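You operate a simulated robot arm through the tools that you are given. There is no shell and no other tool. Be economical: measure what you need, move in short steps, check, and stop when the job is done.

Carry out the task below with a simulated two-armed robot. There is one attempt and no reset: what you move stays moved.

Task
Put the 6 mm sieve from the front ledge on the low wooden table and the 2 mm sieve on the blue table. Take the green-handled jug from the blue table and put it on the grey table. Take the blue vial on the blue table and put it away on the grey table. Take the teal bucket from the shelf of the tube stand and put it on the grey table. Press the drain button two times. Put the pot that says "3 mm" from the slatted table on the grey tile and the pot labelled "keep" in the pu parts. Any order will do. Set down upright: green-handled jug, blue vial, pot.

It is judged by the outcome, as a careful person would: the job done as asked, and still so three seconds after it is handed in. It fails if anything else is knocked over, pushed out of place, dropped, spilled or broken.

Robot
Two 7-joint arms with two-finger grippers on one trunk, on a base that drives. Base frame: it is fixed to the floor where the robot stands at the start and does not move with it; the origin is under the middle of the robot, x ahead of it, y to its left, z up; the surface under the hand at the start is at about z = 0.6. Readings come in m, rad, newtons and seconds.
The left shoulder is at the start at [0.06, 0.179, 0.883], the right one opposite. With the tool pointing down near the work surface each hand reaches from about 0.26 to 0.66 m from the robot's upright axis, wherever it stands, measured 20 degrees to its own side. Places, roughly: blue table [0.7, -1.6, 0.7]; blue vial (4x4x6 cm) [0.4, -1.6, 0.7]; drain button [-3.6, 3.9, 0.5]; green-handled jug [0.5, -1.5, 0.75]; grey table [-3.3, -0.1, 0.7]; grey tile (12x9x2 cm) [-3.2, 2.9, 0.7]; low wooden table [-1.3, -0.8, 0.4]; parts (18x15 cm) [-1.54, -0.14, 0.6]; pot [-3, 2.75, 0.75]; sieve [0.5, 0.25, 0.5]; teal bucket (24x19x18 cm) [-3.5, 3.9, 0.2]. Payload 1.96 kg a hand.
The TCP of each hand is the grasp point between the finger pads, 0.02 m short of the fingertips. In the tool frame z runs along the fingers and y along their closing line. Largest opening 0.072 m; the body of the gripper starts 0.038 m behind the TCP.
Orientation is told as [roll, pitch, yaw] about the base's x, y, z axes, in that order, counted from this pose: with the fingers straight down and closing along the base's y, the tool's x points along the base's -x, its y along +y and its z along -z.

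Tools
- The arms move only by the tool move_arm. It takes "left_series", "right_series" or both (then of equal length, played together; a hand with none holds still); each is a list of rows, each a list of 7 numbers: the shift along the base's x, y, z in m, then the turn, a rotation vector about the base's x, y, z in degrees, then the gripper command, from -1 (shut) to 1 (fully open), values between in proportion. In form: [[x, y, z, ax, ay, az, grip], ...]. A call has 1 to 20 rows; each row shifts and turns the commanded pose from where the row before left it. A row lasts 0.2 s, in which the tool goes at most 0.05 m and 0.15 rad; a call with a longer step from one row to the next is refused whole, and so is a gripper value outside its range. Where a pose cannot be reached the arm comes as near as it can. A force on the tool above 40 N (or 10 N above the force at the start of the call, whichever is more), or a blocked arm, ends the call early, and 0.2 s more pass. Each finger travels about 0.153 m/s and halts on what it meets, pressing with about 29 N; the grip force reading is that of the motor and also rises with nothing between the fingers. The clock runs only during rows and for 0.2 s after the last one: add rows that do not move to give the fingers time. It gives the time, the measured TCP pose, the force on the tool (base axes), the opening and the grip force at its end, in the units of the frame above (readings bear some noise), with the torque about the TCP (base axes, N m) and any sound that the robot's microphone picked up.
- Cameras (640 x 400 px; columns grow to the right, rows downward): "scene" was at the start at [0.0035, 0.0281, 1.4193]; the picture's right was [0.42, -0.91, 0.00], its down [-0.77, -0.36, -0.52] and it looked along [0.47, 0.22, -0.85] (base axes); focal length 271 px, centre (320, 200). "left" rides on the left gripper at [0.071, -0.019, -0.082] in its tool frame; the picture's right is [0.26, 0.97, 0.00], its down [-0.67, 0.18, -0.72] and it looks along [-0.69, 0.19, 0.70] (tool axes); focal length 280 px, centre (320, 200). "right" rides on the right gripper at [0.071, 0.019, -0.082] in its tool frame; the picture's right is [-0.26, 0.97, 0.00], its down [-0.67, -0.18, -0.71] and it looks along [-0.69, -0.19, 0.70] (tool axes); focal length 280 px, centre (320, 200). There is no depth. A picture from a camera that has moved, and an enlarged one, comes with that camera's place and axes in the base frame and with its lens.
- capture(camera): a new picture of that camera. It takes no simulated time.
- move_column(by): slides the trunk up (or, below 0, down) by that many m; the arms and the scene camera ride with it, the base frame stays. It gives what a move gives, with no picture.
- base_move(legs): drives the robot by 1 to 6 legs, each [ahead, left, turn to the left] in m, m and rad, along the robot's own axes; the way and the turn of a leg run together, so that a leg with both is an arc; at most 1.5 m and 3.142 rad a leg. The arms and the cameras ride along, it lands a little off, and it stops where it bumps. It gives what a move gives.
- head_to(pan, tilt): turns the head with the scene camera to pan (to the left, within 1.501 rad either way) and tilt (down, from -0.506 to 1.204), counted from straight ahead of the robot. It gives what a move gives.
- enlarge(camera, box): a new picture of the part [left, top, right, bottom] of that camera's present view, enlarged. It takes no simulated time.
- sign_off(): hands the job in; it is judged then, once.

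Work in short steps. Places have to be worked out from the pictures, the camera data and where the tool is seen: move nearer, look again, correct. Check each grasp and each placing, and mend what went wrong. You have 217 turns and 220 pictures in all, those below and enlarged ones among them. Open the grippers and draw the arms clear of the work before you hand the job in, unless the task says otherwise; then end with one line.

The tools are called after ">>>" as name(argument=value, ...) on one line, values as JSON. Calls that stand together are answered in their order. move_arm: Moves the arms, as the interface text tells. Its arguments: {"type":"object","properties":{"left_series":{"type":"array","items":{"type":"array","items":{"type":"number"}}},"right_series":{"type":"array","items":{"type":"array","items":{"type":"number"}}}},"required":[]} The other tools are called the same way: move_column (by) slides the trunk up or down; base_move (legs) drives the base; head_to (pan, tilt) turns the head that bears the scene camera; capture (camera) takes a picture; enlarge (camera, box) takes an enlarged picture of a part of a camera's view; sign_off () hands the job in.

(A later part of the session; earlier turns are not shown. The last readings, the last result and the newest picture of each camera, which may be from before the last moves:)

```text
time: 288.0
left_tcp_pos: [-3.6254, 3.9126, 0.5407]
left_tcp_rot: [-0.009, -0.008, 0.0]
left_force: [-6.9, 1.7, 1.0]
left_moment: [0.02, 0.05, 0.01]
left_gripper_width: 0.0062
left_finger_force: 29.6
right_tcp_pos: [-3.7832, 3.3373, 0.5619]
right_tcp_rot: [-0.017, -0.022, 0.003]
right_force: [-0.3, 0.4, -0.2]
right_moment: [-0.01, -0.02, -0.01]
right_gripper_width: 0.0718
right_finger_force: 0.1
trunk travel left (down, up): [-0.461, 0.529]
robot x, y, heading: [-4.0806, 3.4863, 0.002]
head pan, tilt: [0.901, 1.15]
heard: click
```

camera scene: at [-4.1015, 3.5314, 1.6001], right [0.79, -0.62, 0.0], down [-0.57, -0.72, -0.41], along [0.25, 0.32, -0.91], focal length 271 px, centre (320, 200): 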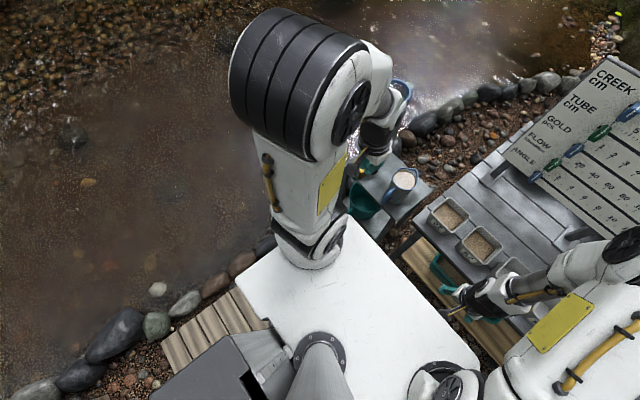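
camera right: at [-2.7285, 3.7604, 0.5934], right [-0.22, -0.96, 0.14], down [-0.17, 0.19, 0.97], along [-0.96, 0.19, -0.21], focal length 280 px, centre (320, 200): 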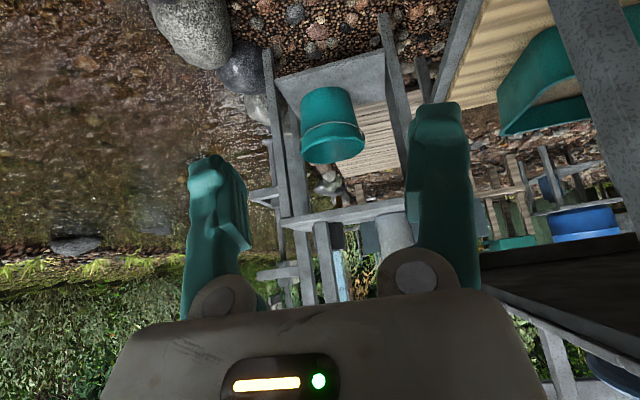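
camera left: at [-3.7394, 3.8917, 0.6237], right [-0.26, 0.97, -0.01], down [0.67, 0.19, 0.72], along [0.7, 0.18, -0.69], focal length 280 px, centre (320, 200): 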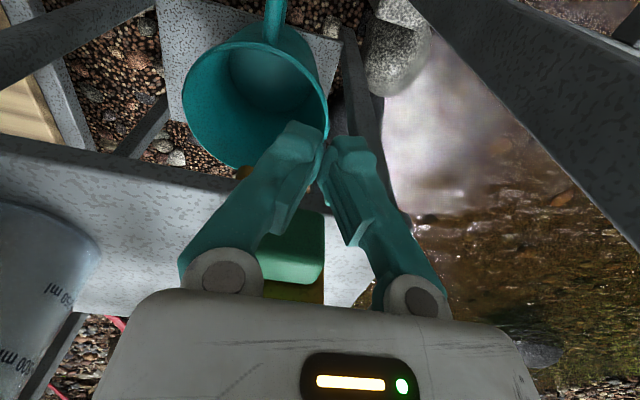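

Second click heard — button done. Now the bucket: I'll lift it with both hands pinching opposite rim sides. First retreat the left hand and lower the trunk, then look.

>>> move_arm(left_series=[[-0.03, 0, 0, 0, 0, 0, -1], [-0.04, 0, 0, 0, 0, 0, -1], [-0.04, -0.02, 0, 0, 0, 0, -0.5], [-0.03, -0.03, 0, 0, 0, 0, 0.2], [0, 0, 0, 0, 0, 0, 0.2]])

>>> move_column(by=-0.2)

>>> capture(camera="left")

>>> capture(camera="right")

```text
time: 289.2
left_tcp_pos: [-3.7629, 3.8626, 0.5421]
left_tcp_rot: [-0.009, -0.009, -0.001]
left_force: [-0.6, -1.2, 0.0]
left_moment: [0.02, -0.03, -0.02]
left_gripper_width: 0.0434
left_finger_force: 0.1
right_tcp_pos: [-3.7841, 3.3356, 0.5614]
right_tcp_rot: [-0.019, -0.02, 0.002]
right_force: [-0.2, 0.5, 0.1]
right_moment: [0.01, 0.01, 0.01]
right_gripper_width: 0.072
right_finger_force: 0.1
trunk travel left (down, up): [-0.461, 0.529]
robot x, y, heading: [-4.0805, 3.4853, 0.002]
head pan, tilt: [0.901, 1.15]
```

```text
time: 291.3
left_tcp_pos: [-3.7617, 3.8632, 0.3415]
left_tcp_rot: [-0.007, -0.009, -0.001]
left_force: [-0.1, -0.2, -0.2]
left_moment: [-0.02, 0.04, -0.04]
left_gripper_width: 0.043
left_finger_force: 0.1
right_tcp_pos: [-3.7821, 3.3359, 0.3625]
right_tcp_rot: [-0.017, -0.021, 0.003]
right_force: [-0.1, -0.3, -0.5]
right_moment: [0.0, -0.02, 0.0]
right_gripper_width: 0.072
right_finger_force: 0.1
trunk travel left (down, up): [-0.261, 0.729]
robot x, y, heading: [-4.0799, 3.4846, 0.003]
head pan, tilt: [0.901, 1.15]
```

```text
110 pictures are left
camera left: at [-3.8343, 3.8446, 0.4226], right [-0.26, 0.97, -0.01], down [0.67, 0.19, 0.72], along [0.7, 0.18, -0.69], focal length 280 px, centre (320, 200)
```

left: 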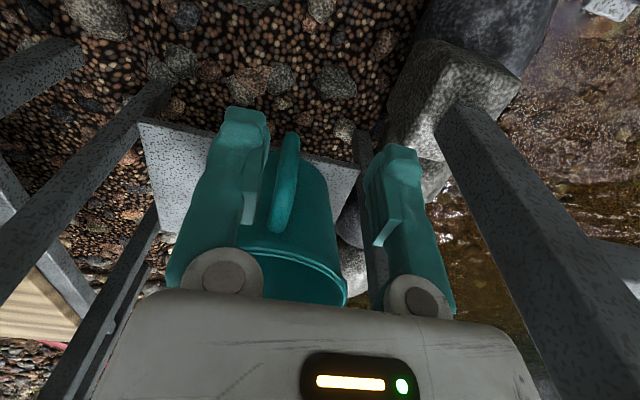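

```text
109 pictures are left
camera right: at [-3.856, 3.3569, 0.4419], right [0.26, 0.97, -0.01], down [0.66, -0.17, 0.73], along [0.71, -0.2, -0.68], focal length 280 px, centre (320, 200)
```

right: 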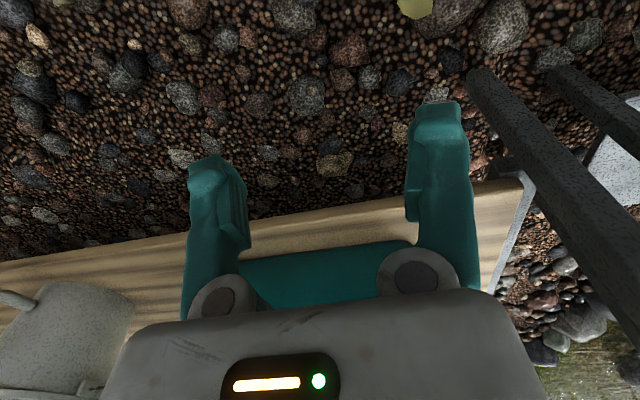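

Left hand first: yaw +20° and pitch 45° forward to line up with the bucket's north-west rim, staying back from it.

>>> move_arm(left_series=[[0, 0.015, 0.02, 0, 0, 6.7, 0.4], [0, 0.015, 0.02, 0, 0, 6.7, 0.4], [0, 0.015, 0.01, 0, 0, 6.7, 0.4], [0, 0, 0, 2.57, -7.05, 0, 0.4], [0, 0, 0, 2.57, -7.05, 0, 0.4], [0.02, 0, 0, 2.57, -7.05, 0, 0.4], [0.02, 0, 0, 2.57, -7.05, 0, 0.4], [0.02, 0, 0, 2.57, -7.05, 0, 0.4], [0.02, 0, 0, 2.57, -7.05, 0, 0.4], [0, 0, 0, 0, 0, 0, 0.4]])

>>> capture(camera="left")

```text
time: 293.5
left_tcp_pos: [-3.6821, 3.9103, 0.3894]
left_tcp_rot: [-0.009, -0.796, 0.351]
left_force: [0.3, 0.0, 0.8]
left_moment: [-0.03, 0.0, 0.0]
left_gripper_width: 0.0501
left_finger_force: 0.1
right_tcp_pos: [-3.7826, 3.3368, 0.3619]
right_tcp_rot: [-0.018, -0.021, 0.004]
right_force: [-0.6, -0.5, -0.6]
right_moment: [0.01, 0.02, 0.01]
right_gripper_width: 0.0722
right_finger_force: 0.1
trunk travel left (down, up): [-0.261, 0.729]
robot x, y, heading: [-4.0808, 3.4856, 0.002]
head pan, tilt: [0.901, 1.15]
```

```text
108 pictures are left
camera left: at [-3.7769, 3.8538, 0.3981], right [-0.5, 0.85, -0.19], down [-0.1, 0.16, 0.98], along [0.86, 0.51, 0.0], focal length 280 px, centre (320, 200)
```

left: 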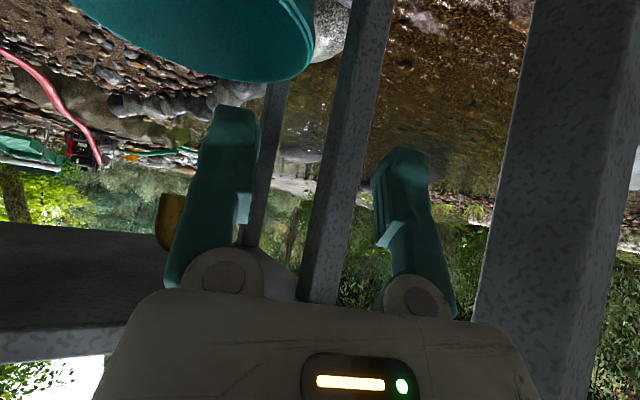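

The stand's north-west leg makes that grip too tight. Instead I'll take the bucket's west loop handle (bar at about (-3.65,3.856), z 0.16–0.28) with the left hand first and test the weight. Reposition.

>>> move_arm(left_series=[[-0.03, -0.01, 0, 0, 0, -6.7, 0.6], [-0.03, -0.015, 0, 0, 0, -6.7, 0.6], [-0.01, -0.015, -0.02, 0, 0, -6.7, 0.6], [0, -0.014, -0.03, 0, 0, 0, 0.6], [0, 0, -0.03, 0, 0, 0, 0.6], [0, 0, 0, 0, 0, 0, 0.6]])

>>> capture(camera="left")

```text
time: 294.9
left_tcp_pos: [-3.7539, 3.8548, 0.3079]
left_tcp_rot: [-0.009, -0.794, -0.002]
left_force: [0.7, -0.3, 0.1]
left_moment: [0.01, 0.03, -0.04]
left_gripper_width: 0.0574
left_finger_force: 0.0
right_tcp_pos: [-3.7832, 3.3372, 0.3619]
right_tcp_rot: [-0.017, -0.021, 0.003]
right_force: [0.2, -0.9, 1.4]
right_moment: [0.0, 0.02, 0.01]
right_gripper_width: 0.0719
right_finger_force: 0.0
trunk travel left (down, up): [-0.261, 0.729]
robot x, y, heading: [-4.077, 3.4866, 0.003]
head pan, tilt: [0.901, 1.15]
```

```text
107 pictures are left
camera left: at [-3.8638, 3.8368, 0.3152], right [-0.18, 0.97, -0.19], down [-0.04, 0.19, 0.98], along [0.98, 0.18, 0.0], focal length 280 px, centre (320, 200)
```

left: 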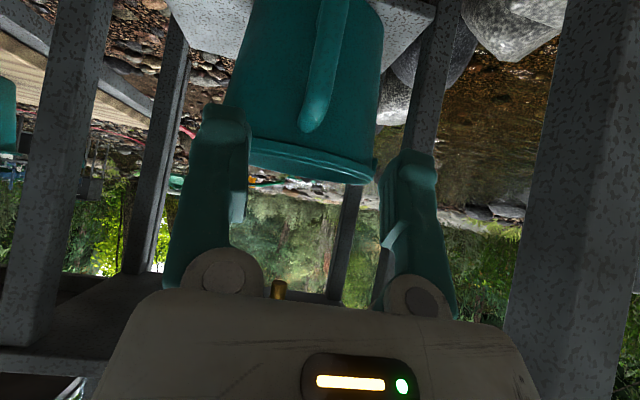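

Aligned with the handle. Move along the tool direction onto the bar.

>>> move_arm(left_series=[[0.025, 0.001, -0.024, 0, 0, 0, 0.6], [0.025, 0.001, -0.024, 0, 0, 0, 0.6], [0.025, 0, -0.024, 0, 0, 0, 0.6], [0.018, 0, -0.018, 0, 0, 0, 0.6], [0, 0, 0, 0, 0, 0, 0.6]])

>>> capture(camera="left")

```text
time: 296.1
left_tcp_pos: [-3.6623, 3.8586, 0.2194]
left_tcp_rot: [-0.008, -0.794, -0.002]
left_force: [-0.3, 0.3, -0.4]
left_moment: [0.01, 0.02, 0.01]
left_gripper_width: 0.0577
left_finger_force: 0.0
right_tcp_pos: [-3.7834, 3.3369, 0.3623]
right_tcp_rot: [-0.017, -0.022, 0.004]
right_force: [0.1, -0.7, 0.7]
right_moment: [0.0, -0.01, -0.03]
right_gripper_width: 0.0718
right_finger_force: 0.0
trunk travel left (down, up): [-0.261, 0.729]
robot x, y, heading: [-4.0771, 3.4869, 0.001]
head pan, tilt: [0.901, 1.15]
```

```text
106 pictures are left
camera left: at [-3.771, 3.8407, 0.2274], right [-0.18, 0.97, -0.19], down [-0.04, 0.19, 0.98], along [0.98, 0.18, 0.0], focal length 280 px, centre (320, 200)
```

left: 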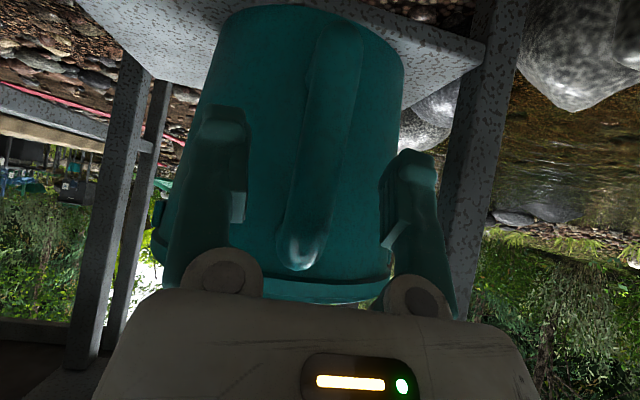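

Bar is between the fingers, slightly beyond. Advance 1.5 cm and close.

>>> move_arm(left_series=[[0.015, -0.001, 0, 0, 0, 0, 0.6], [0, 0, 0, 0, 0, 0, 0.2], [0, 0, 0, 0, 0, 0, -0.4], [0, 0, 0, 0, 0, 0, -1], [0, 0, 0, 0, 0, 0, -1], [0, 0, 0, 0, 0, 0, -1]])

>>> capture(camera="left")

```text
time: 297.5
left_tcp_pos: [-3.6474, 3.8565, 0.2199]
left_tcp_rot: [-0.007, -0.796, -0.002]
left_force: [0.4, -0.8, -0.3]
left_moment: [-0.02, 0.21, 0.0]
left_gripper_width: 0.006
left_finger_force: 28.8
right_tcp_pos: [-3.7837, 3.3362, 0.3618]
right_tcp_rot: [-0.022, -0.022, 0.004]
right_force: [-0.1, 0.0, 0.3]
right_moment: [0.02, -0.02, -0.02]
right_gripper_width: 0.0721
right_finger_force: 0.0
trunk travel left (down, up): [-0.261, 0.729]
robot x, y, heading: [-4.0781, 3.483, 0.001]
head pan, tilt: [0.901, 1.15]
```

```text
105 pictures are left
camera left: at [-3.7554, 3.8376, 0.2276], right [-0.18, 0.97, -0.19], down [-0.04, 0.19, 0.98], along [0.98, 0.18, 0.0], focal length 280 px, centre (320, 200)
```

left: 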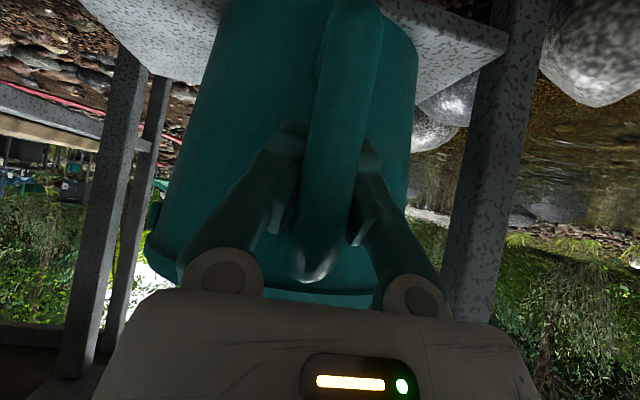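

Gripped. Test lift by a few millimetres to weigh it.

>>> move_arm(left_series=[[0, 0, 0.004, 0, 0, 0, -1], [0, 0, 0.004, 0, 0, 0, -1], [0, 0, 0.004, 0, 0, 0, -1], [0, 0, 0, 0, 0, 0, -1]])

>>> capture(camera="left")

```text
time: 298.5
left_tcp_pos: [-3.6447, 3.8577, 0.2316]
left_tcp_rot: [-0.008, -0.795, -0.001]
left_force: [0.2, 0.4, -2.2]
left_moment: [-0.01, 0.23, 0.01]
left_gripper_width: 0.0059
left_finger_force: 29.2
right_tcp_pos: [-3.7833, 3.3361, 0.3622]
right_tcp_rot: [-0.02, -0.022, 0.002]
right_force: [-0.2, -0.3, 0.4]
right_moment: [0.04, -0.02, 0.03]
right_gripper_width: 0.072
right_finger_force: 0.1
trunk travel left (down, up): [-0.261, 0.729]
robot x, y, heading: [-4.081, 3.4917, 0.002]
head pan, tilt: [0.901, 1.15]
```

```text
104 pictures are left
camera left: at [-3.754, 3.8372, 0.2391], right [-0.18, 0.97, -0.19], down [-0.04, 0.19, 0.98], along [0.98, 0.18, 0.0], focal length 280 px, centre (320, 200)
```

left: 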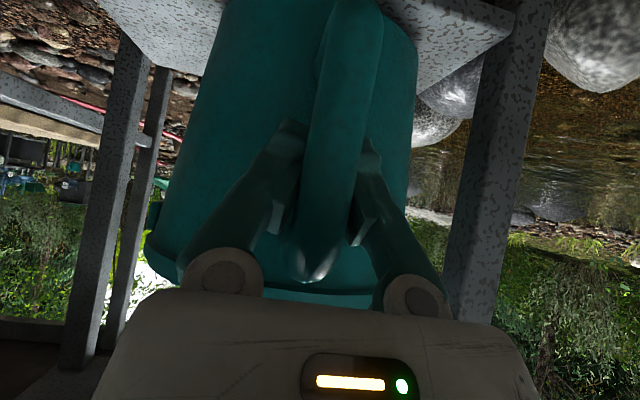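

Weight only about 2.2 N, and it rises rigidly with the hand. Lift a bit more and check it doesn't rotate.

>>> move_arm(left_series=[[0, 0, 0.01, 0, 0, 0, -1], [0, 0, 0.015, 0, 0, 0, -1], [0, 0, 0, 0, 0, 0, -1]])

>>> capture(camera="left")

```text
time: 299.3
left_tcp_pos: [-3.646, 3.8559, 0.2571]
left_tcp_rot: [-0.009, -0.792, 0.0]
left_force: [0.1, -0.4, -1.3]
left_moment: [0.03, 0.24, 0.01]
left_gripper_width: 0.0061
left_finger_force: 28.7
right_tcp_pos: [-3.7829, 3.3375, 0.3621]
right_tcp_rot: [-0.021, -0.019, 0.003]
right_force: [-0.6, -0.4, 0.2]
right_moment: [0.0, -0.01, -0.01]
right_gripper_width: 0.0719
right_finger_force: 0.0
trunk travel left (down, up): [-0.261, 0.729]
robot x, y, heading: [-4.0811, 3.4858, 0.006]
head pan, tilt: [0.901, 1.15]
```

```text
103 pictures are left
camera left: at [-3.7529, 3.8364, 0.2651], right [-0.18, 0.97, -0.19], down [-0.04, 0.19, 0.98], along [0.98, 0.18, 0.0], focal length 280 px, centre (320, 200)
```

left: 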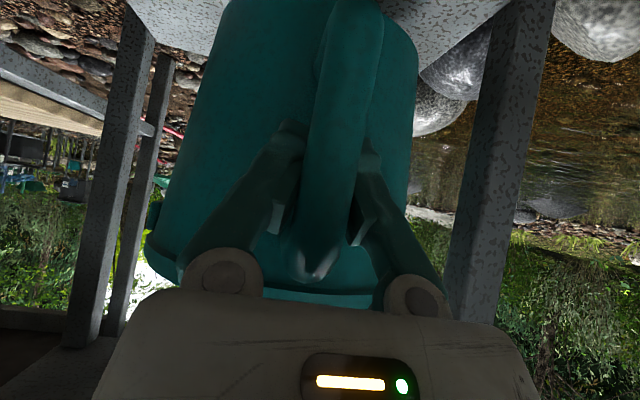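

Solid. Pull it out westward: first with the arm, then back the base slightly.

>>> move_arm(left_series=[[-0.02, 0, 0.005, 0, 0, 0, -1], [-0.03, 0, 0.005, 0, 0, 0, -1], [-0.03, 0, 0, 0, 0, 0, -1], [-0.03, 0, 0, 0, 0, 0, -1], [0, 0, 0, 0, 0, 0, -1]])

>>> base_move(legs=[[-0.15, 0, 0]])

>>> capture(camera="left")

>>> capture(camera="scene")

```text
time: 300.5
left_tcp_pos: [-3.7539, 3.8554, 0.2706]
left_tcp_rot: [-0.009, -0.794, -0.003]
left_force: [-0.2, -0.2, -2.1]
left_moment: [0.01, 0.23, -0.01]
left_gripper_width: 0.006
left_finger_force: 29.4
right_tcp_pos: [-3.7837, 3.3375, 0.3623]
right_tcp_rot: [-0.019, -0.021, 0.003]
right_force: [0.2, 0.9, 0.2]
right_moment: [-0.02, -0.01, 0.02]
right_gripper_width: 0.0721
right_finger_force: 0.2
trunk travel left (down, up): [-0.261, 0.729]
robot x, y, heading: [-4.079, 3.4838, 0.003]
head pan, tilt: [0.901, 1.15]
```

```text
time: 301.9
left_tcp_pos: [-3.9021, 3.8545, 0.2704]
left_tcp_rot: [-0.01, -0.795, -0.005]
left_force: [0.3, 0.6, -2.4]
left_moment: [-0.03, 0.18, 0.01]
left_gripper_width: 0.0058
left_finger_force: 28.9
right_tcp_pos: [-3.9316, 3.3354, 0.3621]
right_tcp_rot: [-0.02, -0.02, 0.0]
right_force: [0.4, 0.0, -0.6]
right_moment: [-0.02, -0.03, -0.01]
right_gripper_width: 0.0722
right_finger_force: 0.0
trunk travel left (down, up): [-0.261, 0.729]
robot x, y, heading: [-4.2273, 3.4831, -0.006]
head pan, tilt: [0.901, 1.15]
```

```text
102 pictures are left
camera left: at [-4.0104, 3.8362, 0.2772], right [-0.17, 0.97, -0.19], down [-0.04, 0.19, 0.98], along [0.98, 0.18, 0.0], focal length 280 px, centre (320, 200)
```

left: 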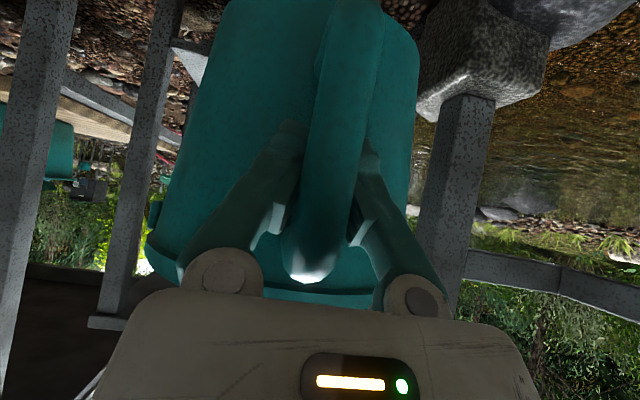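

```text
101 pictures are left
camera scene: at [-4.2508, 3.531, 1.1501], right [0.78, -0.62, 0.0], down [-0.57, -0.72, -0.41], along [0.25, 0.32, -0.91], focal length 271 px, centre (320, 200)
```

scene: 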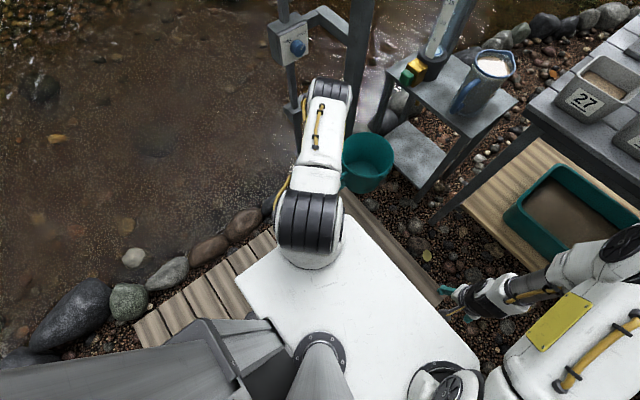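

The bucket hangs free of the stand. Raise the trunk high, then slide south.

>>> move_column(by=0.4)

>>> move_column(by=0.3)

>>> base_move(legs=[[0, -1.1, 0], [0, -1.1, 0]])

>>> capture(camera="left")

>>> head_to(pan=0.3, tilt=0.7)

>>> capture(camera="scene")

```text
time: 305.7
left_tcp_pos: [-3.9011, 3.8542, 0.6654]
left_tcp_rot: [-0.01, -0.795, -0.006]
left_force: [0.6, -0.8, -1.9]
left_moment: [0.0, 0.21, -0.01]
left_gripper_width: 0.0058
left_finger_force: 28.9
right_tcp_pos: [-3.933, 3.3353, 0.7577]
right_tcp_rot: [-0.02, -0.02, 0.0]
right_force: [1.2, 0.2, 0.2]
right_moment: [0.02, 0.01, 0.03]
right_gripper_width: 0.0721
right_finger_force: 0.1
trunk travel left (down, up): [-0.661, 0.329]
robot x, y, heading: [-4.2282, 3.4846, -0.001]
head pan, tilt: [0.901, 1.15]
```

```text
time: 308.7
left_tcp_pos: [-3.9009, 3.854, 0.9651]
left_tcp_rot: [-0.009, -0.794, -0.005]
left_force: [-0.6, -0.4, -2.4]
left_moment: [-0.02, 0.22, -0.01]
left_gripper_width: 0.0061
left_finger_force: 28.8
right_tcp_pos: [-3.9319, 3.3354, 1.0576]
right_tcp_rot: [-0.019, -0.021, -0.002]
right_force: [-0.3, -0.1, -1.0]
right_moment: [-0.04, -0.01, 0.04]
right_gripper_width: 0.072
right_finger_force: 0.0
trunk travel left (down, up): [-0.961, 0.029]
robot x, y, heading: [-4.2276, 3.4851, 0.001]
head pan, tilt: [0.901, 1.15]
```

```text
time: 319.5
left_tcp_pos: [-3.8977, 1.68, 0.9642]
left_tcp_rot: [-0.007, -0.795, -0.009]
left_force: [0.3, -0.1, -3.1]
left_moment: [-0.01, 0.25, -0.01]
left_gripper_width: 0.0061
left_finger_force: 28.9
right_tcp_pos: [-3.9299, 1.1613, 1.0561]
right_tcp_rot: [-0.019, -0.022, -0.004]
right_force: [-0.1, 1.1, 0.2]
right_moment: [0.01, 0.02, -0.02]
right_gripper_width: 0.0721
right_finger_force: 0.0
trunk travel left (down, up): [-0.961, 0.029]
robot x, y, heading: [-4.2267, 1.3113, -0.009]
head pan, tilt: [0.901, 1.15]
```

```text
100 pictures are left
camera left: at [-4.0061, 1.662, 0.9711], right [-0.17, 0.97, -0.19], down [-0.03, 0.19, 0.98], along [0.98, 0.17, 0.0], focal length 280 px, centre (320, 200)
```

left: 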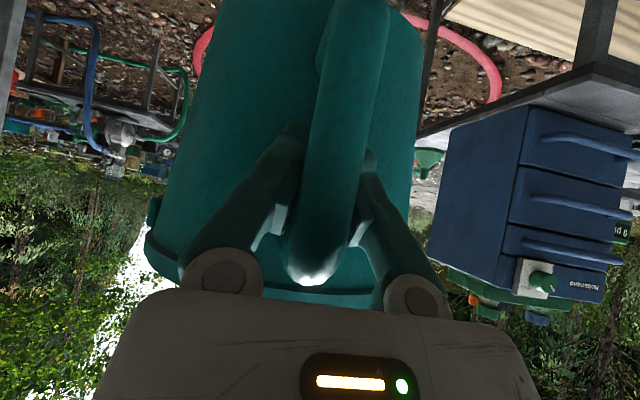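

```text
time: 320.5
left_tcp_pos: [-3.8968, 1.6797, 0.9647]
left_tcp_rot: [-0.008, -0.795, -0.009]
left_force: [-0.5, -0.1, -2.3]
left_moment: [-0.01, 0.22, 0.01]
left_gripper_width: 0.006
left_finger_force: 28.6
right_tcp_pos: [-3.9312, 1.1607, 1.0556]
right_tcp_rot: [-0.019, -0.021, -0.004]
right_force: [0.2, 0.6, -0.6]
right_moment: [0.02, -0.01, 0.01]
right_gripper_width: 0.0719
right_finger_force: 0.1
trunk travel left (down, up): [-0.961, 0.029]
robot x, y, heading: [-4.2301, 1.3092, 0.0]
head pan, tilt: [0.3, 0.7]
```

```text
99 pictures are left
camera scene: at [-4.2039, 1.3361, 1.8771], right [0.29, -0.96, 0.0], down [-0.62, -0.19, -0.76], along [0.73, 0.22, -0.64], focal length 271 px, centre (320, 200)
```

scene: 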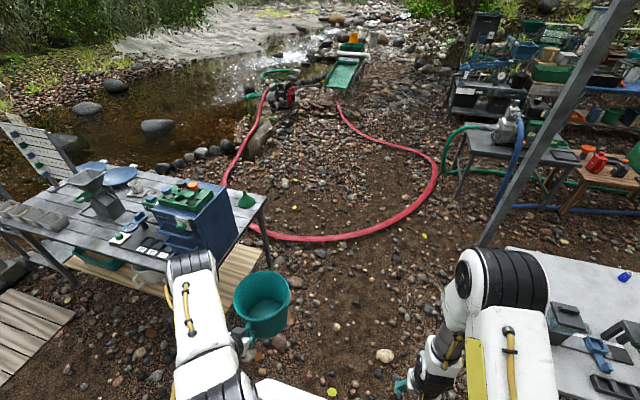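

Path is clear. Drive east, turn to face west, then slide south to the grey table.

>>> base_move(legs=[[1.05, 0, 0], [1.05, 0, 0], [0, 0, 3.14], [0, 1.1, 0]])

>>> head_to(pan=0.0, tilt=0.75)

>>> capture(camera="scene")

```text
time: 343.5
left_tcp_pos: [-2.5616, -0.129, 0.9632]
left_tcp_rot: [-0.008, -0.795, 3.026]
left_force: [-0.2, 0.5, -2.2]
left_moment: [0.01, -0.05, -0.04]
left_gripper_width: 0.006
left_finger_force: 28.7
right_tcp_pos: [-2.4731, 0.3856, 1.0565]
right_tcp_rot: [-0.018, -0.021, 3.031]
right_force: [0.2, 0.4, -0.3]
right_moment: [0.0, 0.02, 0.0]
right_gripper_width: 0.072
right_finger_force: 0.0
trunk travel left (down, up): [-0.961, 0.029]
robot x, y, heading: [-2.1926, 0.2031, 3.031]
head pan, tilt: [0.3, 0.7]
```

```text
time: 344.3
left_tcp_pos: [-2.5612, -0.1281, 0.9629]
left_tcp_rot: [-0.008, -0.793, 3.024]
left_force: [0.3, -0.2, -2.1]
left_moment: [-0.03, -0.1, 0.01]
left_gripper_width: 0.0059
left_finger_force: 28.8
right_tcp_pos: [-2.4716, 0.383, 1.056]
right_tcp_rot: [-0.018, -0.022, 3.029]
right_force: [-0.2, 0.5, -0.7]
right_moment: [-0.02, 0.01, 0.0]
right_gripper_width: 0.0721
right_finger_force: 0.1
trunk travel left (down, up): [-0.961, 0.029]
robot x, y, heading: [-2.1955, 0.2026, 3.028]
head pan, tilt: [0.0, 0.75]
```

```text
98 pictures are left
camera scene: at [-2.2158, 0.203, 1.8729], right [0.11, 0.99, 0.0], down [0.68, -0.08, -0.73], along [-0.73, 0.08, -0.68], focal length 271 px, centre (320, 200)
```

scene: 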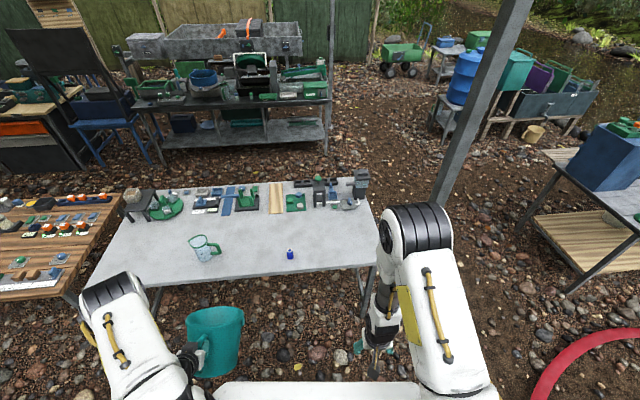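

Jug and vial still stand. Check how the bucket hangs now.

>>> capture(camera="left")

>>> enlarge(camera="scene", box=[140, 220, 320, 400])

```text
97 pictures are left
camera left: at [-2.4525, -0.1232, 0.9711], right [0.06, -0.98, -0.19], down [0.01, -0.19, 0.98], along [-1.0, -0.07, 0.0], focal length 280 px, centre (320, 200)
```

left: 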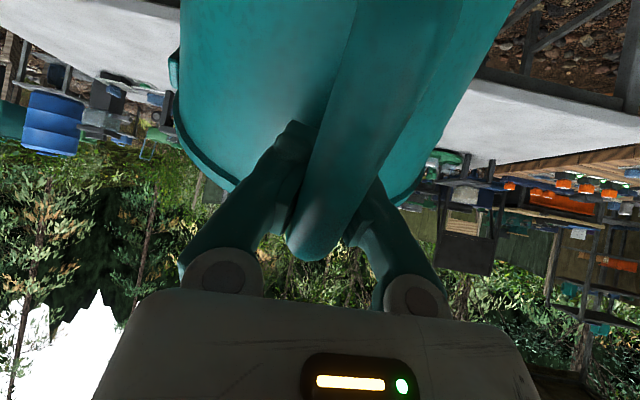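

```text
2.22 times, centred on (230, 310) of scene
camera zoom: at [-2.2158, 0.203, 1.8729], right [0.11, 0.99, 0.0], down [0.68, -0.08, -0.73], along [-0.73, 0.08, -0.68], focal length 603 px, centre (520, -44)
```

zoom: 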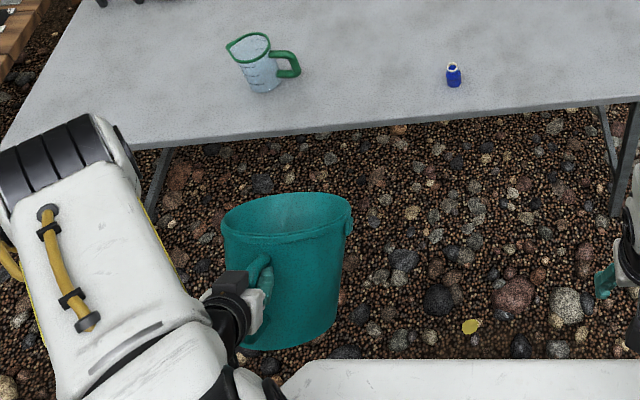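

The bucket has swung in the grip (tilted, opening away), hanging stably. I'll place it at the south free part of the table (y≈-0.57), straightening it as it lands. Raise the hand some and drive there.

>>> move_arm(left_series=[[0, 0, 0.02, 0, 0, 0, -1], [0, 0, 0.02, 0, 0, 0, -1], [0, 0, 0.02, 0, 0, 0, -1], [0, 0, 0, 0, 0, 0, -1]])

>>> base_move(legs=[[0, 0, 0.11], [0, 0.4, 0]])

>>> capture(camera="scene")

```text
time: 345.3
left_tcp_pos: [-2.5612, -0.128, 1.023]
left_tcp_rot: [-0.009, -0.793, 3.024]
left_force: [-0.4, -0.3, -2.9]
left_moment: [-0.01, -0.11, -0.01]
left_gripper_width: 0.0058
left_finger_force: 29.5
right_tcp_pos: [-2.4716, 0.3831, 1.0565]
right_tcp_rot: [-0.02, -0.02, 3.03]
right_force: [0.6, -0.4, -0.7]
right_moment: [-0.02, -0.03, -0.01]
right_gripper_width: 0.0721
right_finger_force: 0.1
trunk travel left (down, up): [-0.961, 0.029]
robot x, y, heading: [-2.1941, 0.1972, 3.035]
head pan, tilt: [0.0, 0.75]
```

```text
time: 348.3
left_tcp_pos: [-2.528, -0.5551, 1.0224]
left_tcp_rot: [-0.006, -0.791, 3.127]
left_force: [-0.6, 0.1, -2.1]
left_moment: [-0.01, -0.08, -0.04]
left_gripper_width: 0.0059
left_finger_force: 28.8
right_tcp_pos: [-2.491, -0.0356, 1.0562]
right_tcp_rot: [-0.016, -0.022, 3.133]
right_force: [0.3, 0.0, 0.4]
right_moment: [-0.01, -0.02, 0.02]
right_gripper_width: 0.0719
right_finger_force: 0.1
trunk travel left (down, up): [-0.961, 0.029]
robot x, y, heading: [-2.193, -0.1849, 3.134]
head pan, tilt: [0.0, 0.75]
```

```text
95 pictures are left
camera scene: at [-2.2176, -0.1869, 1.8729], right [0.01, 1.0, 0.0], down [0.68, -0.01, -0.73], along [-0.73, 0.01, -0.68], focal length 271 px, centre (320, 200)
```

scene: 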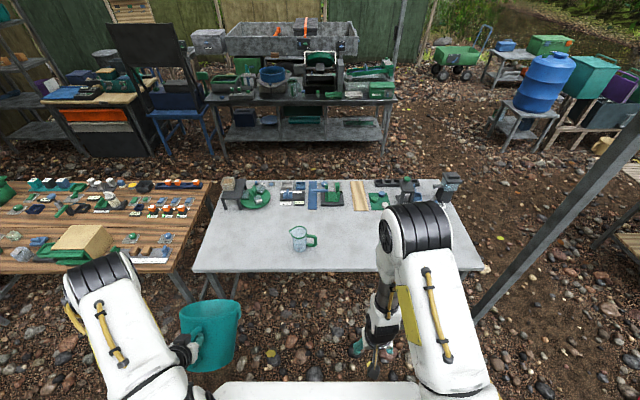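

Drive up to the table, then extend the bucket over it.

>>> base_move(legs=[[0.36, 0, 0]])

>>> move_arm(left_series=[[-0.03, -0.01, 0, 0, 0, 0, -1], [-0.04, -0.01, 0, 0, 0, 0, -1], [-0.04, 0, 0, 0, 0, 0, -1], [-0.04, 0, 0, 0, 0, 0, -1], [-0.04, 0, 0, 0, 0, 0, -1], [-0.03, 0, 0, 0, 0, 0, -1], [0, 0, 0, 0, 0, 0, -1]])

>>> head_to(pan=0.4, tilt=0.8)

>>> capture(camera="scene")

>>> capture(camera="left")

```text
time: 350.6
left_tcp_pos: [-2.8827, -0.5551, 1.0219]
left_tcp_rot: [-0.008, -0.794, 3.136]
left_force: [0.3, -0.6, -2.6]
left_moment: [-0.01, -0.09, 0.03]
left_gripper_width: 0.0062
left_finger_force: 28.9
right_tcp_pos: [-2.8498, -0.036, 1.0568]
right_tcp_rot: [-0.018, -0.021, 3.139]
right_force: [-0.5, -0.6, 0.5]
right_moment: [-0.01, 0.03, 0.02]
right_gripper_width: 0.072
right_finger_force: 0.1
trunk travel left (down, up): [-0.961, 0.029]
robot x, y, heading: [-2.5542, -0.1857, 3.142]
head pan, tilt: [0.0, 0.75]
```

```text
time: 352.2
left_tcp_pos: [-3.1035, -0.5748, 1.0208]
left_tcp_rot: [-0.009, -0.792, 3.136]
left_force: [0.2, -0.1, -2.2]
left_moment: [-0.01, -0.07, -0.03]
left_gripper_width: 0.006
left_finger_force: 29.1
right_tcp_pos: [-2.8512, -0.0358, 1.0561]
right_tcp_rot: [-0.018, -0.022, 3.14]
right_force: [0.0, -0.4, 0.5]
right_moment: [0.04, -0.01, -0.03]
right_gripper_width: 0.0722
right_finger_force: 0.0
trunk travel left (down, up): [-0.961, 0.029]
robot x, y, heading: [-2.5538, -0.1876, 3.14]
head pan, tilt: [0.0, 0.75]
```

```text
time: 353.1
left_tcp_pos: [-3.1047, -0.5746, 1.0196]
left_tcp_rot: [-0.006, -0.793, 3.134]
left_force: [0.3, -0.1, -1.5]
left_moment: [0.02, -0.05, 0.03]
left_gripper_width: 0.0062
left_finger_force: 29.3
right_tcp_pos: [-2.8524, -0.0356, 1.0561]
right_tcp_rot: [-0.02, -0.021, 3.139]
right_force: [0.6, 0.0, -0.3]
right_moment: [-0.01, 0.02, 0.0]
right_gripper_width: 0.0721
right_finger_force: 0.0
trunk travel left (down, up): [-0.961, 0.029]
robot x, y, heading: [-2.5542, -0.1872, 3.144]
head pan, tilt: [0.4, 0.799]
```

```text
94 pictures are left
camera scene: at [-2.569, -0.2182, 1.8689], right [-0.39, 0.92, 0.0], down [0.66, 0.28, -0.7], along [-0.64, -0.27, -0.72], focal length 271 px, centre (320, 200)
```

scene: 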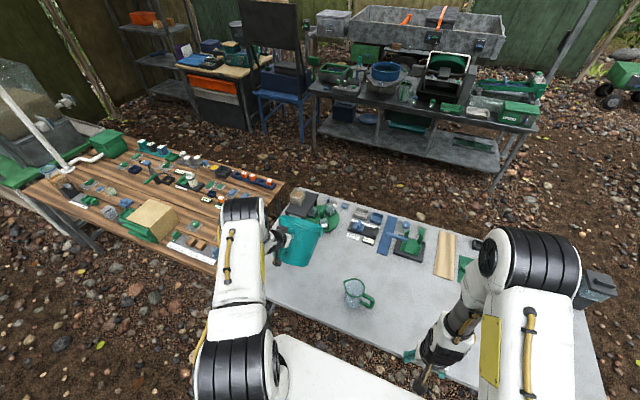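

```text
93 pictures are left
camera left: at [-2.9968, -0.5576, 1.0276], right [0.17, -0.97, -0.19], down [0.03, -0.19, 0.98], along [-0.98, -0.17, 0.0], focal length 280 px, centre (320, 200)
```

left: 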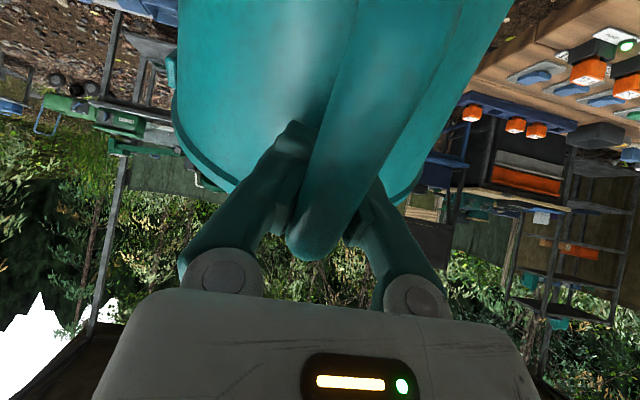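

Zoom to judge the bucket's tilt and clearance.

>>> enlarge(camera="scene", box=[210, 170, 390, 320])

```text
2.67 times, centred on (300, 245) of scene
camera zoom: at [-2.569, -0.2182, 1.8689], right [-0.39, 0.92, 0.0], down [0.66, 0.28, -0.7], along [-0.64, -0.27, -0.72], focal length 723 px, centre (373, 80)
```

zoom: 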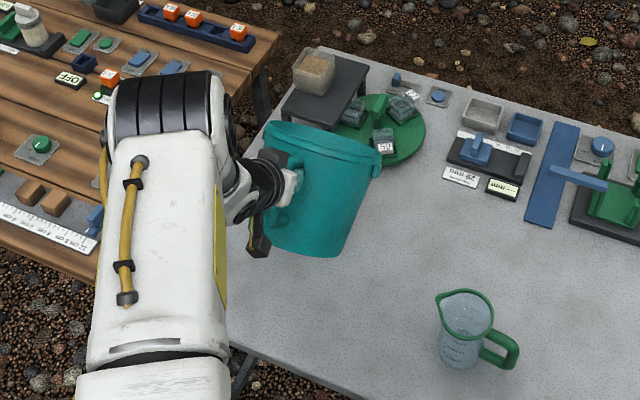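

Move slightly further in and north (clear of the small black stand), then lower until the bottom edge touches.

>>> move_arm(left_series=[[-0.02, 0.03, 0, 0, 0, 0, -1], [-0.03, 0, -0.01, 0, 0, 0, -1], [0, 0, -0.02, 0, 0, 0, -1], [0, 0, -0.02, 0, 0, 0, -1], [0, 0, -0.015, 0, 0, 0, -1], [0, 0, 0, 0, 0, 0, -1]])

>>> enlarge(camera="scene", box=[210, 170, 390, 320])

```text
time: 354.5
left_tcp_pos: [-3.155, -0.5462, 0.956]
left_tcp_rot: [-0.009, -0.794, 3.135]
left_force: [-0.6, 0.5, -1.8]
left_moment: [-0.04, -0.08, 0.02]
left_gripper_width: 0.0062
left_finger_force: 29.2
right_tcp_pos: [-2.8511, -0.0364, 1.0551]
right_tcp_rot: [-0.019, -0.021, 3.141]
right_force: [-0.6, -0.4, 0.1]
right_moment: [0.0, 0.0, 0.01]
right_gripper_width: 0.0721
right_finger_force: 0.1
trunk travel left (down, up): [-0.961, 0.029]
robot x, y, heading: [-2.5574, -0.1855, 3.139]
head pan, tilt: [0.4, 0.799]
```

```text
2.67 times, centred on (300, 245) of scene
camera zoom: at [-2.5684, -0.2186, 1.8689], right [-0.39, 0.92, 0.0], down [0.66, 0.28, -0.7], along [-0.64, -0.27, -0.72], focal length 723 px, centre (373, 80)
```

zoom: 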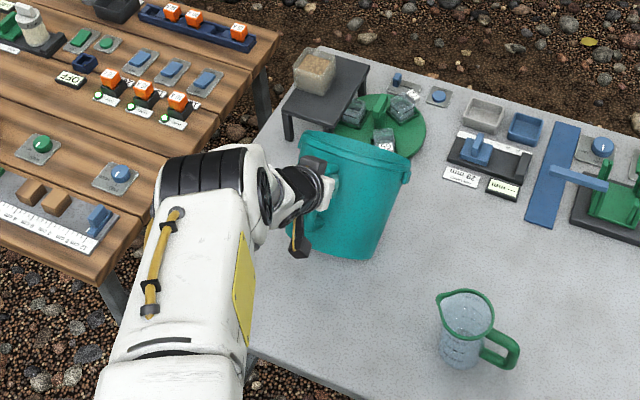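

Continue down slowly to contact.

>>> move_arm(left_series=[[0, 0, -0.008, 0, 0, 0, -1], [0, 0, -0.008, 0, 0, 0, -1], [0, 0, -0.008, 0, 0, 0, -1], [0, 0, 0, 0, 0, 0, -1]])

```text
time: 355.5
left_tcp_pos: [-3.1556, -0.5462, 0.9341]
left_tcp_rot: [-0.009, -0.794, 3.134]
left_force: [-0.4, -0.3, -0.8]
left_moment: [0.02, 0.0, -0.03]
left_gripper_width: 0.0001
left_finger_force: 29.0
right_tcp_pos: [-2.8518, -0.0348, 1.0559]
right_tcp_rot: [-0.018, -0.02, 3.139]
right_force: [-0.4, -0.4, -0.9]
right_moment: [0.01, 0.02, -0.02]
right_gripper_width: 0.072
right_finger_force: 0.0
trunk travel left (down, up): [-0.961, 0.029]
robot x, y, heading: [-2.5526, -0.1844, 3.137]
head pan, tilt: [0.4, 0.799]
```

The gripper closed fully — the bucket slipped out. Look at once.

>>> enlarge(camera="scene", box=[210, 170, 390, 320])

>>> capture(camera="left")

```text
2.67 times, centred on (300, 245) of scene
camera zoom: at [-2.5687, -0.2184, 1.8689], right [-0.39, 0.92, 0.0], down [0.66, 0.28, -0.7], along [-0.64, -0.27, -0.72], focal length 723 px, centre (373, 80)
```

zoom: 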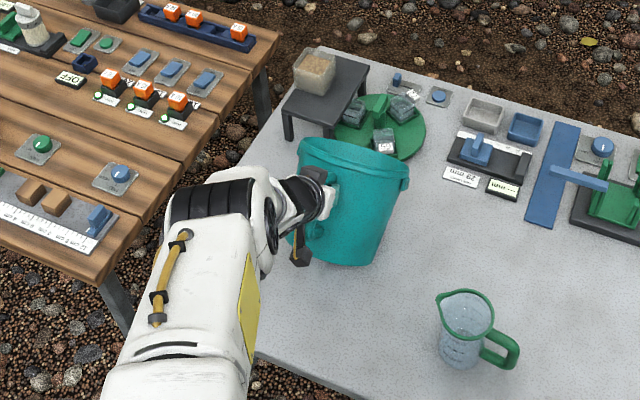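

```text
89 pictures are left
camera left: at [-3.048, -0.5285, 0.9407], right [0.17, -0.97, -0.19], down [0.03, -0.19, 0.98], along [-0.98, -0.17, 0.0], focal length 280 px, centre (320, 200)
```

left: 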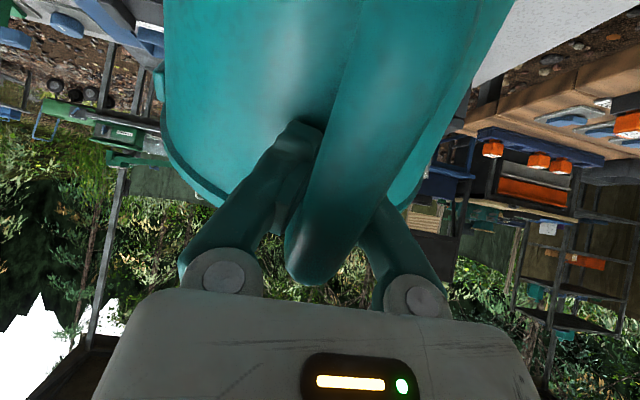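

The handle slid so that the closed fingers are now inside the loop; the bucket rests on its bottom edge on the table and leans on the fingers. I let it down to upright along an arc (east and down), checking midway.

>>> move_arm(left_series=[[0.015, 0, -0.002, 0, 0, 0, -1], [0.015, 0, -0.004, 0, 0, 0, -1], [0.015, 0, -0.006, 0, 0, 0, -1], [0, 0, 0, 0, 0, 0, -1]])

>>> enlarge(camera="scene", box=[210, 170, 390, 320])

>>> capture(camera="left")

```text
time: 356.5
left_tcp_pos: [-3.1095, -0.5428, 0.9221]
left_tcp_rot: [-0.007, -0.795, 3.133]
left_force: [-0.2, -0.2, -0.6]
left_moment: [-0.01, 0.02, -0.01]
left_gripper_width: 0.0059
left_finger_force: 29.0
right_tcp_pos: [-2.8517, -0.0351, 1.057]
right_tcp_rot: [-0.019, -0.021, 3.141]
right_force: [-0.1, 0.0, 0.1]
right_moment: [0.0, 0.0, 0.03]
right_gripper_width: 0.0719
right_finger_force: 0.1
trunk travel left (down, up): [-0.961, 0.029]
robot x, y, heading: [-2.5574, -0.1881, 3.139]
head pan, tilt: [0.4, 0.799]
```

```text
2.67 times, centred on (300, 245) of scene
camera zoom: at [-2.5685, -0.2181, 1.8689], right [-0.39, 0.92, 0.0], down [0.66, 0.28, -0.7], along [-0.64, -0.27, -0.72], focal length 723 px, centre (373, 80)
```

zoom: 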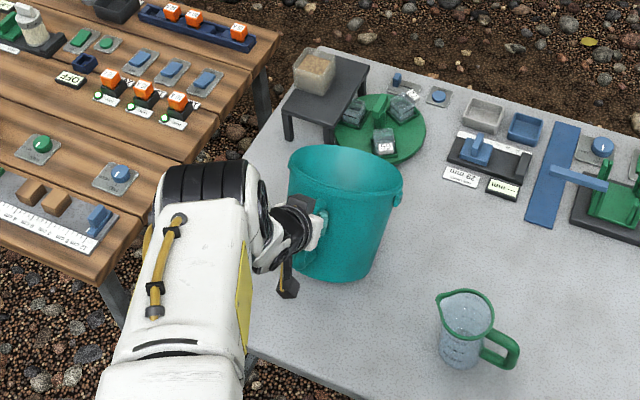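

```text
87 pictures are left
camera left: at [-3.0018, -0.5267, 0.9289], right [0.17, -0.97, -0.19], down [0.03, -0.19, 0.98], along [-0.98, -0.17, 0.0], focal length 280 px, centre (320, 200)
```

left: 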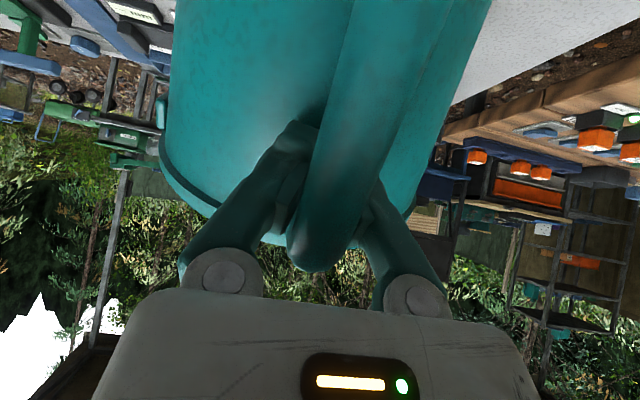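

It is righting itself. Continue along the arc.

>>> move_arm(left_series=[[0.018, 0, -0.008, 0, 0, 0, -1], [0.018, 0, -0.01, 0, 0, 0, -1], [0.017, 0, -0.012, 0, 0, 0, -1], [0, 0, 0, 0, 0, 0, -1]])

>>> enlarge(camera="scene", box=[210, 170, 390, 320])

```text
time: 357.5
left_tcp_pos: [-3.0564, -0.5457, 0.8916]
left_tcp_rot: [-0.01, -0.793, 3.135]
left_force: [1.1, -0.8, -1.3]
left_moment: [-0.02, 0.02, -0.01]
left_gripper_width: 0.0061
left_finger_force: 29.0
right_tcp_pos: [-2.8517, -0.0361, 1.0558]
right_tcp_rot: [-0.019, -0.021, 3.14]
right_force: [-0.8, 0.5, 0.7]
right_moment: [0.01, 0.03, -0.02]
right_gripper_width: 0.0718
right_finger_force: 0.2
trunk travel left (down, up): [-0.961, 0.029]
robot x, y, heading: [-2.5514, -0.1864, 3.141]
head pan, tilt: [0.4, 0.799]
```

```text
2.67 times, centred on (300, 245) of scene
camera zoom: at [-2.5684, -0.2181, 1.8689], right [-0.39, 0.92, 0.0], down [0.66, 0.28, -0.7], along [-0.64, -0.27, -0.72], focal length 723 px, centre (373, 80)
```

zoom: 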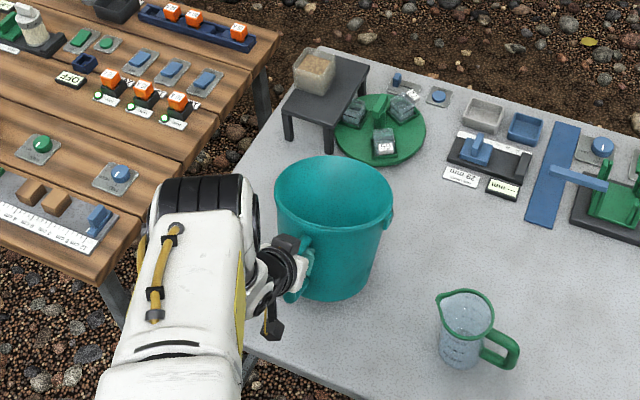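

Nearly upright. Finish the arc.

>>> move_arm(left_series=[[0.018, 0, -0.015, 0, 0, 0, -1], [0.014, 0, -0.015, 0, 0, 0, -1], [0.012, 0, -0.015, 0, 0, 0, -1], [0.01, 0, -0.013, 0, 0, 0, -1], [0, 0, 0, 0, 0, 0, -1]])

>>> enlarge(camera="scene", box=[210, 170, 390, 320])

>>> capture(camera="left")

```text
time: 358.7
left_tcp_pos: [-3.0031, -0.5454, 0.8331]
left_tcp_rot: [-0.008, -0.793, 3.135]
left_force: [-0.5, 0.9, 1.5]
left_moment: [0.01, 0.0, -0.03]
left_gripper_width: 0.0058
left_finger_force: 29.2
right_tcp_pos: [-2.8521, -0.0364, 1.0552]
right_tcp_rot: [-0.017, -0.02, 3.142]
right_force: [-0.1, 0.0, -0.5]
right_moment: [0.01, 0.01, 0.03]
right_gripper_width: 0.072
right_finger_force: 0.1
trunk travel left (down, up): [-0.961, 0.029]
robot x, y, heading: [-2.5522, -0.1858, 3.143]
head pan, tilt: [0.4, 0.799]
```

```text
2.67 times, centred on (300, 245) of scene
camera zoom: at [-2.5685, -0.2179, 1.869], right [-0.39, 0.92, 0.0], down [0.66, 0.28, -0.7], along [-0.64, -0.27, -0.72], focal length 723 px, centre (373, 80)
```

zoom: 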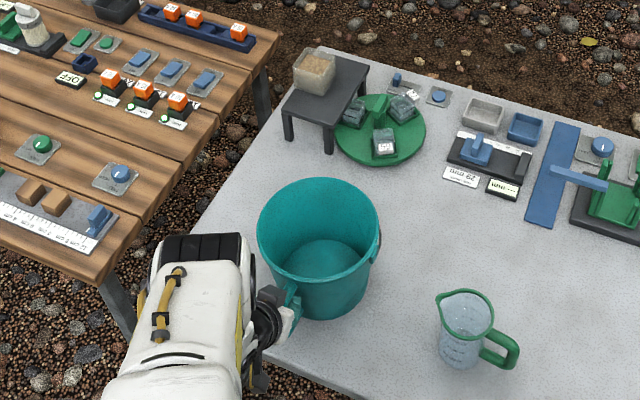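

```text
84 pictures are left
camera left: at [-2.8949, -0.5268, 0.841], right [0.17, -0.97, -0.19], down [0.03, -0.19, 0.98], along [-0.98, -0.17, 0.0], focal length 280 px, centre (320, 200)
```

left: 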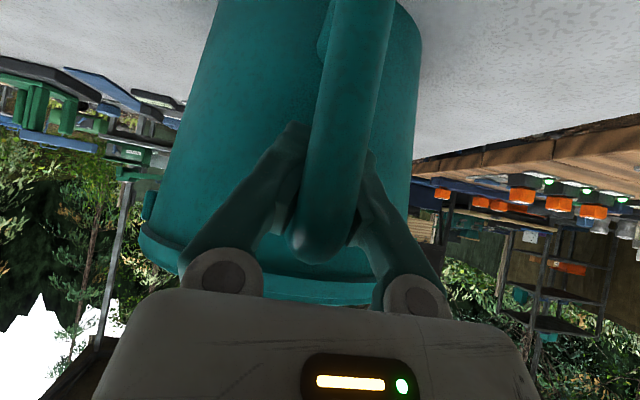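

The bucket is upright. Open the gripper and back out along the tool direction.

>>> move_arm(left_series=[[0, 0, 0, 0, 0, 0, -0.7], [0, 0, 0, 0, 0, 0, -0.2], [0, 0, 0, 0, 0, 0, 0.5], [0, 0, 0, 0, 0, 0, 1], [0.02, 0, 0.02, 0, 0, 0, 1], [0.03, 0, 0.03, 0, 0, 0, 1], [0.03, 0, 0.03, 0, 0, 0, 1], [0.03, 0, 0.03, 0, 0, 0, 1], [0, 0, 0, 0, 0, 0, 1]])

>>> capture(camera="scene")

>>> capture(camera="left")

```text
time: 360.7
left_tcp_pos: [-2.8904, -0.5456, 0.9411]
left_tcp_rot: [-0.009, -0.793, 3.136]
left_force: [0.6, 0.5, 0.4]
left_moment: [0.01, 0.02, 0.04]
left_gripper_width: 0.0721
left_finger_force: 0.1
right_tcp_pos: [-2.8519, -0.0355, 1.0555]
right_tcp_rot: [-0.019, -0.021, 3.14]
right_force: [-0.5, 0.6, -0.1]
right_moment: [0.01, 0.0, -0.03]
right_gripper_width: 0.072
right_finger_force: 0.0
trunk travel left (down, up): [-0.961, 0.029]
robot x, y, heading: [-2.5528, -0.1842, 3.139]
head pan, tilt: [0.4, 0.799]
```

```text
83 pictures are left
camera scene: at [-2.5688, -0.2181, 1.8689], right [-0.39, 0.92, 0.0], down [0.66, 0.28, -0.7], along [-0.64, -0.27, -0.72], focal length 271 px, centre (320, 200)
```

scene: 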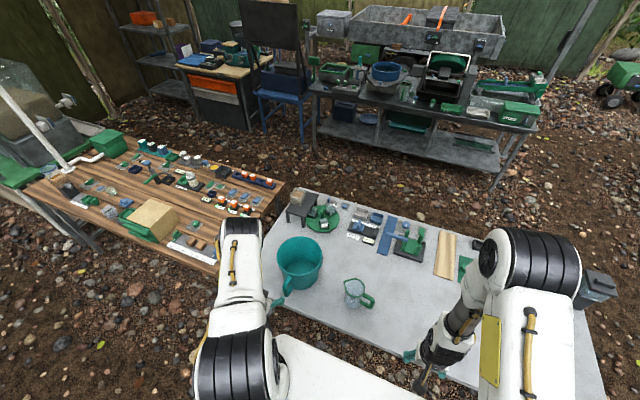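

```text
82 pictures are left
camera left: at [-2.7842, -0.5289, 0.9492], right [0.17, -0.97, -0.19], down [0.03, -0.19, 0.98], along [-0.98, -0.17, 0.0], focal length 280 px, centre (320, 200)
```

left: 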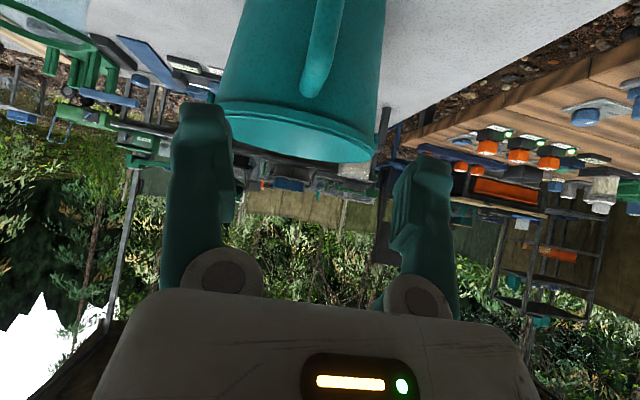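

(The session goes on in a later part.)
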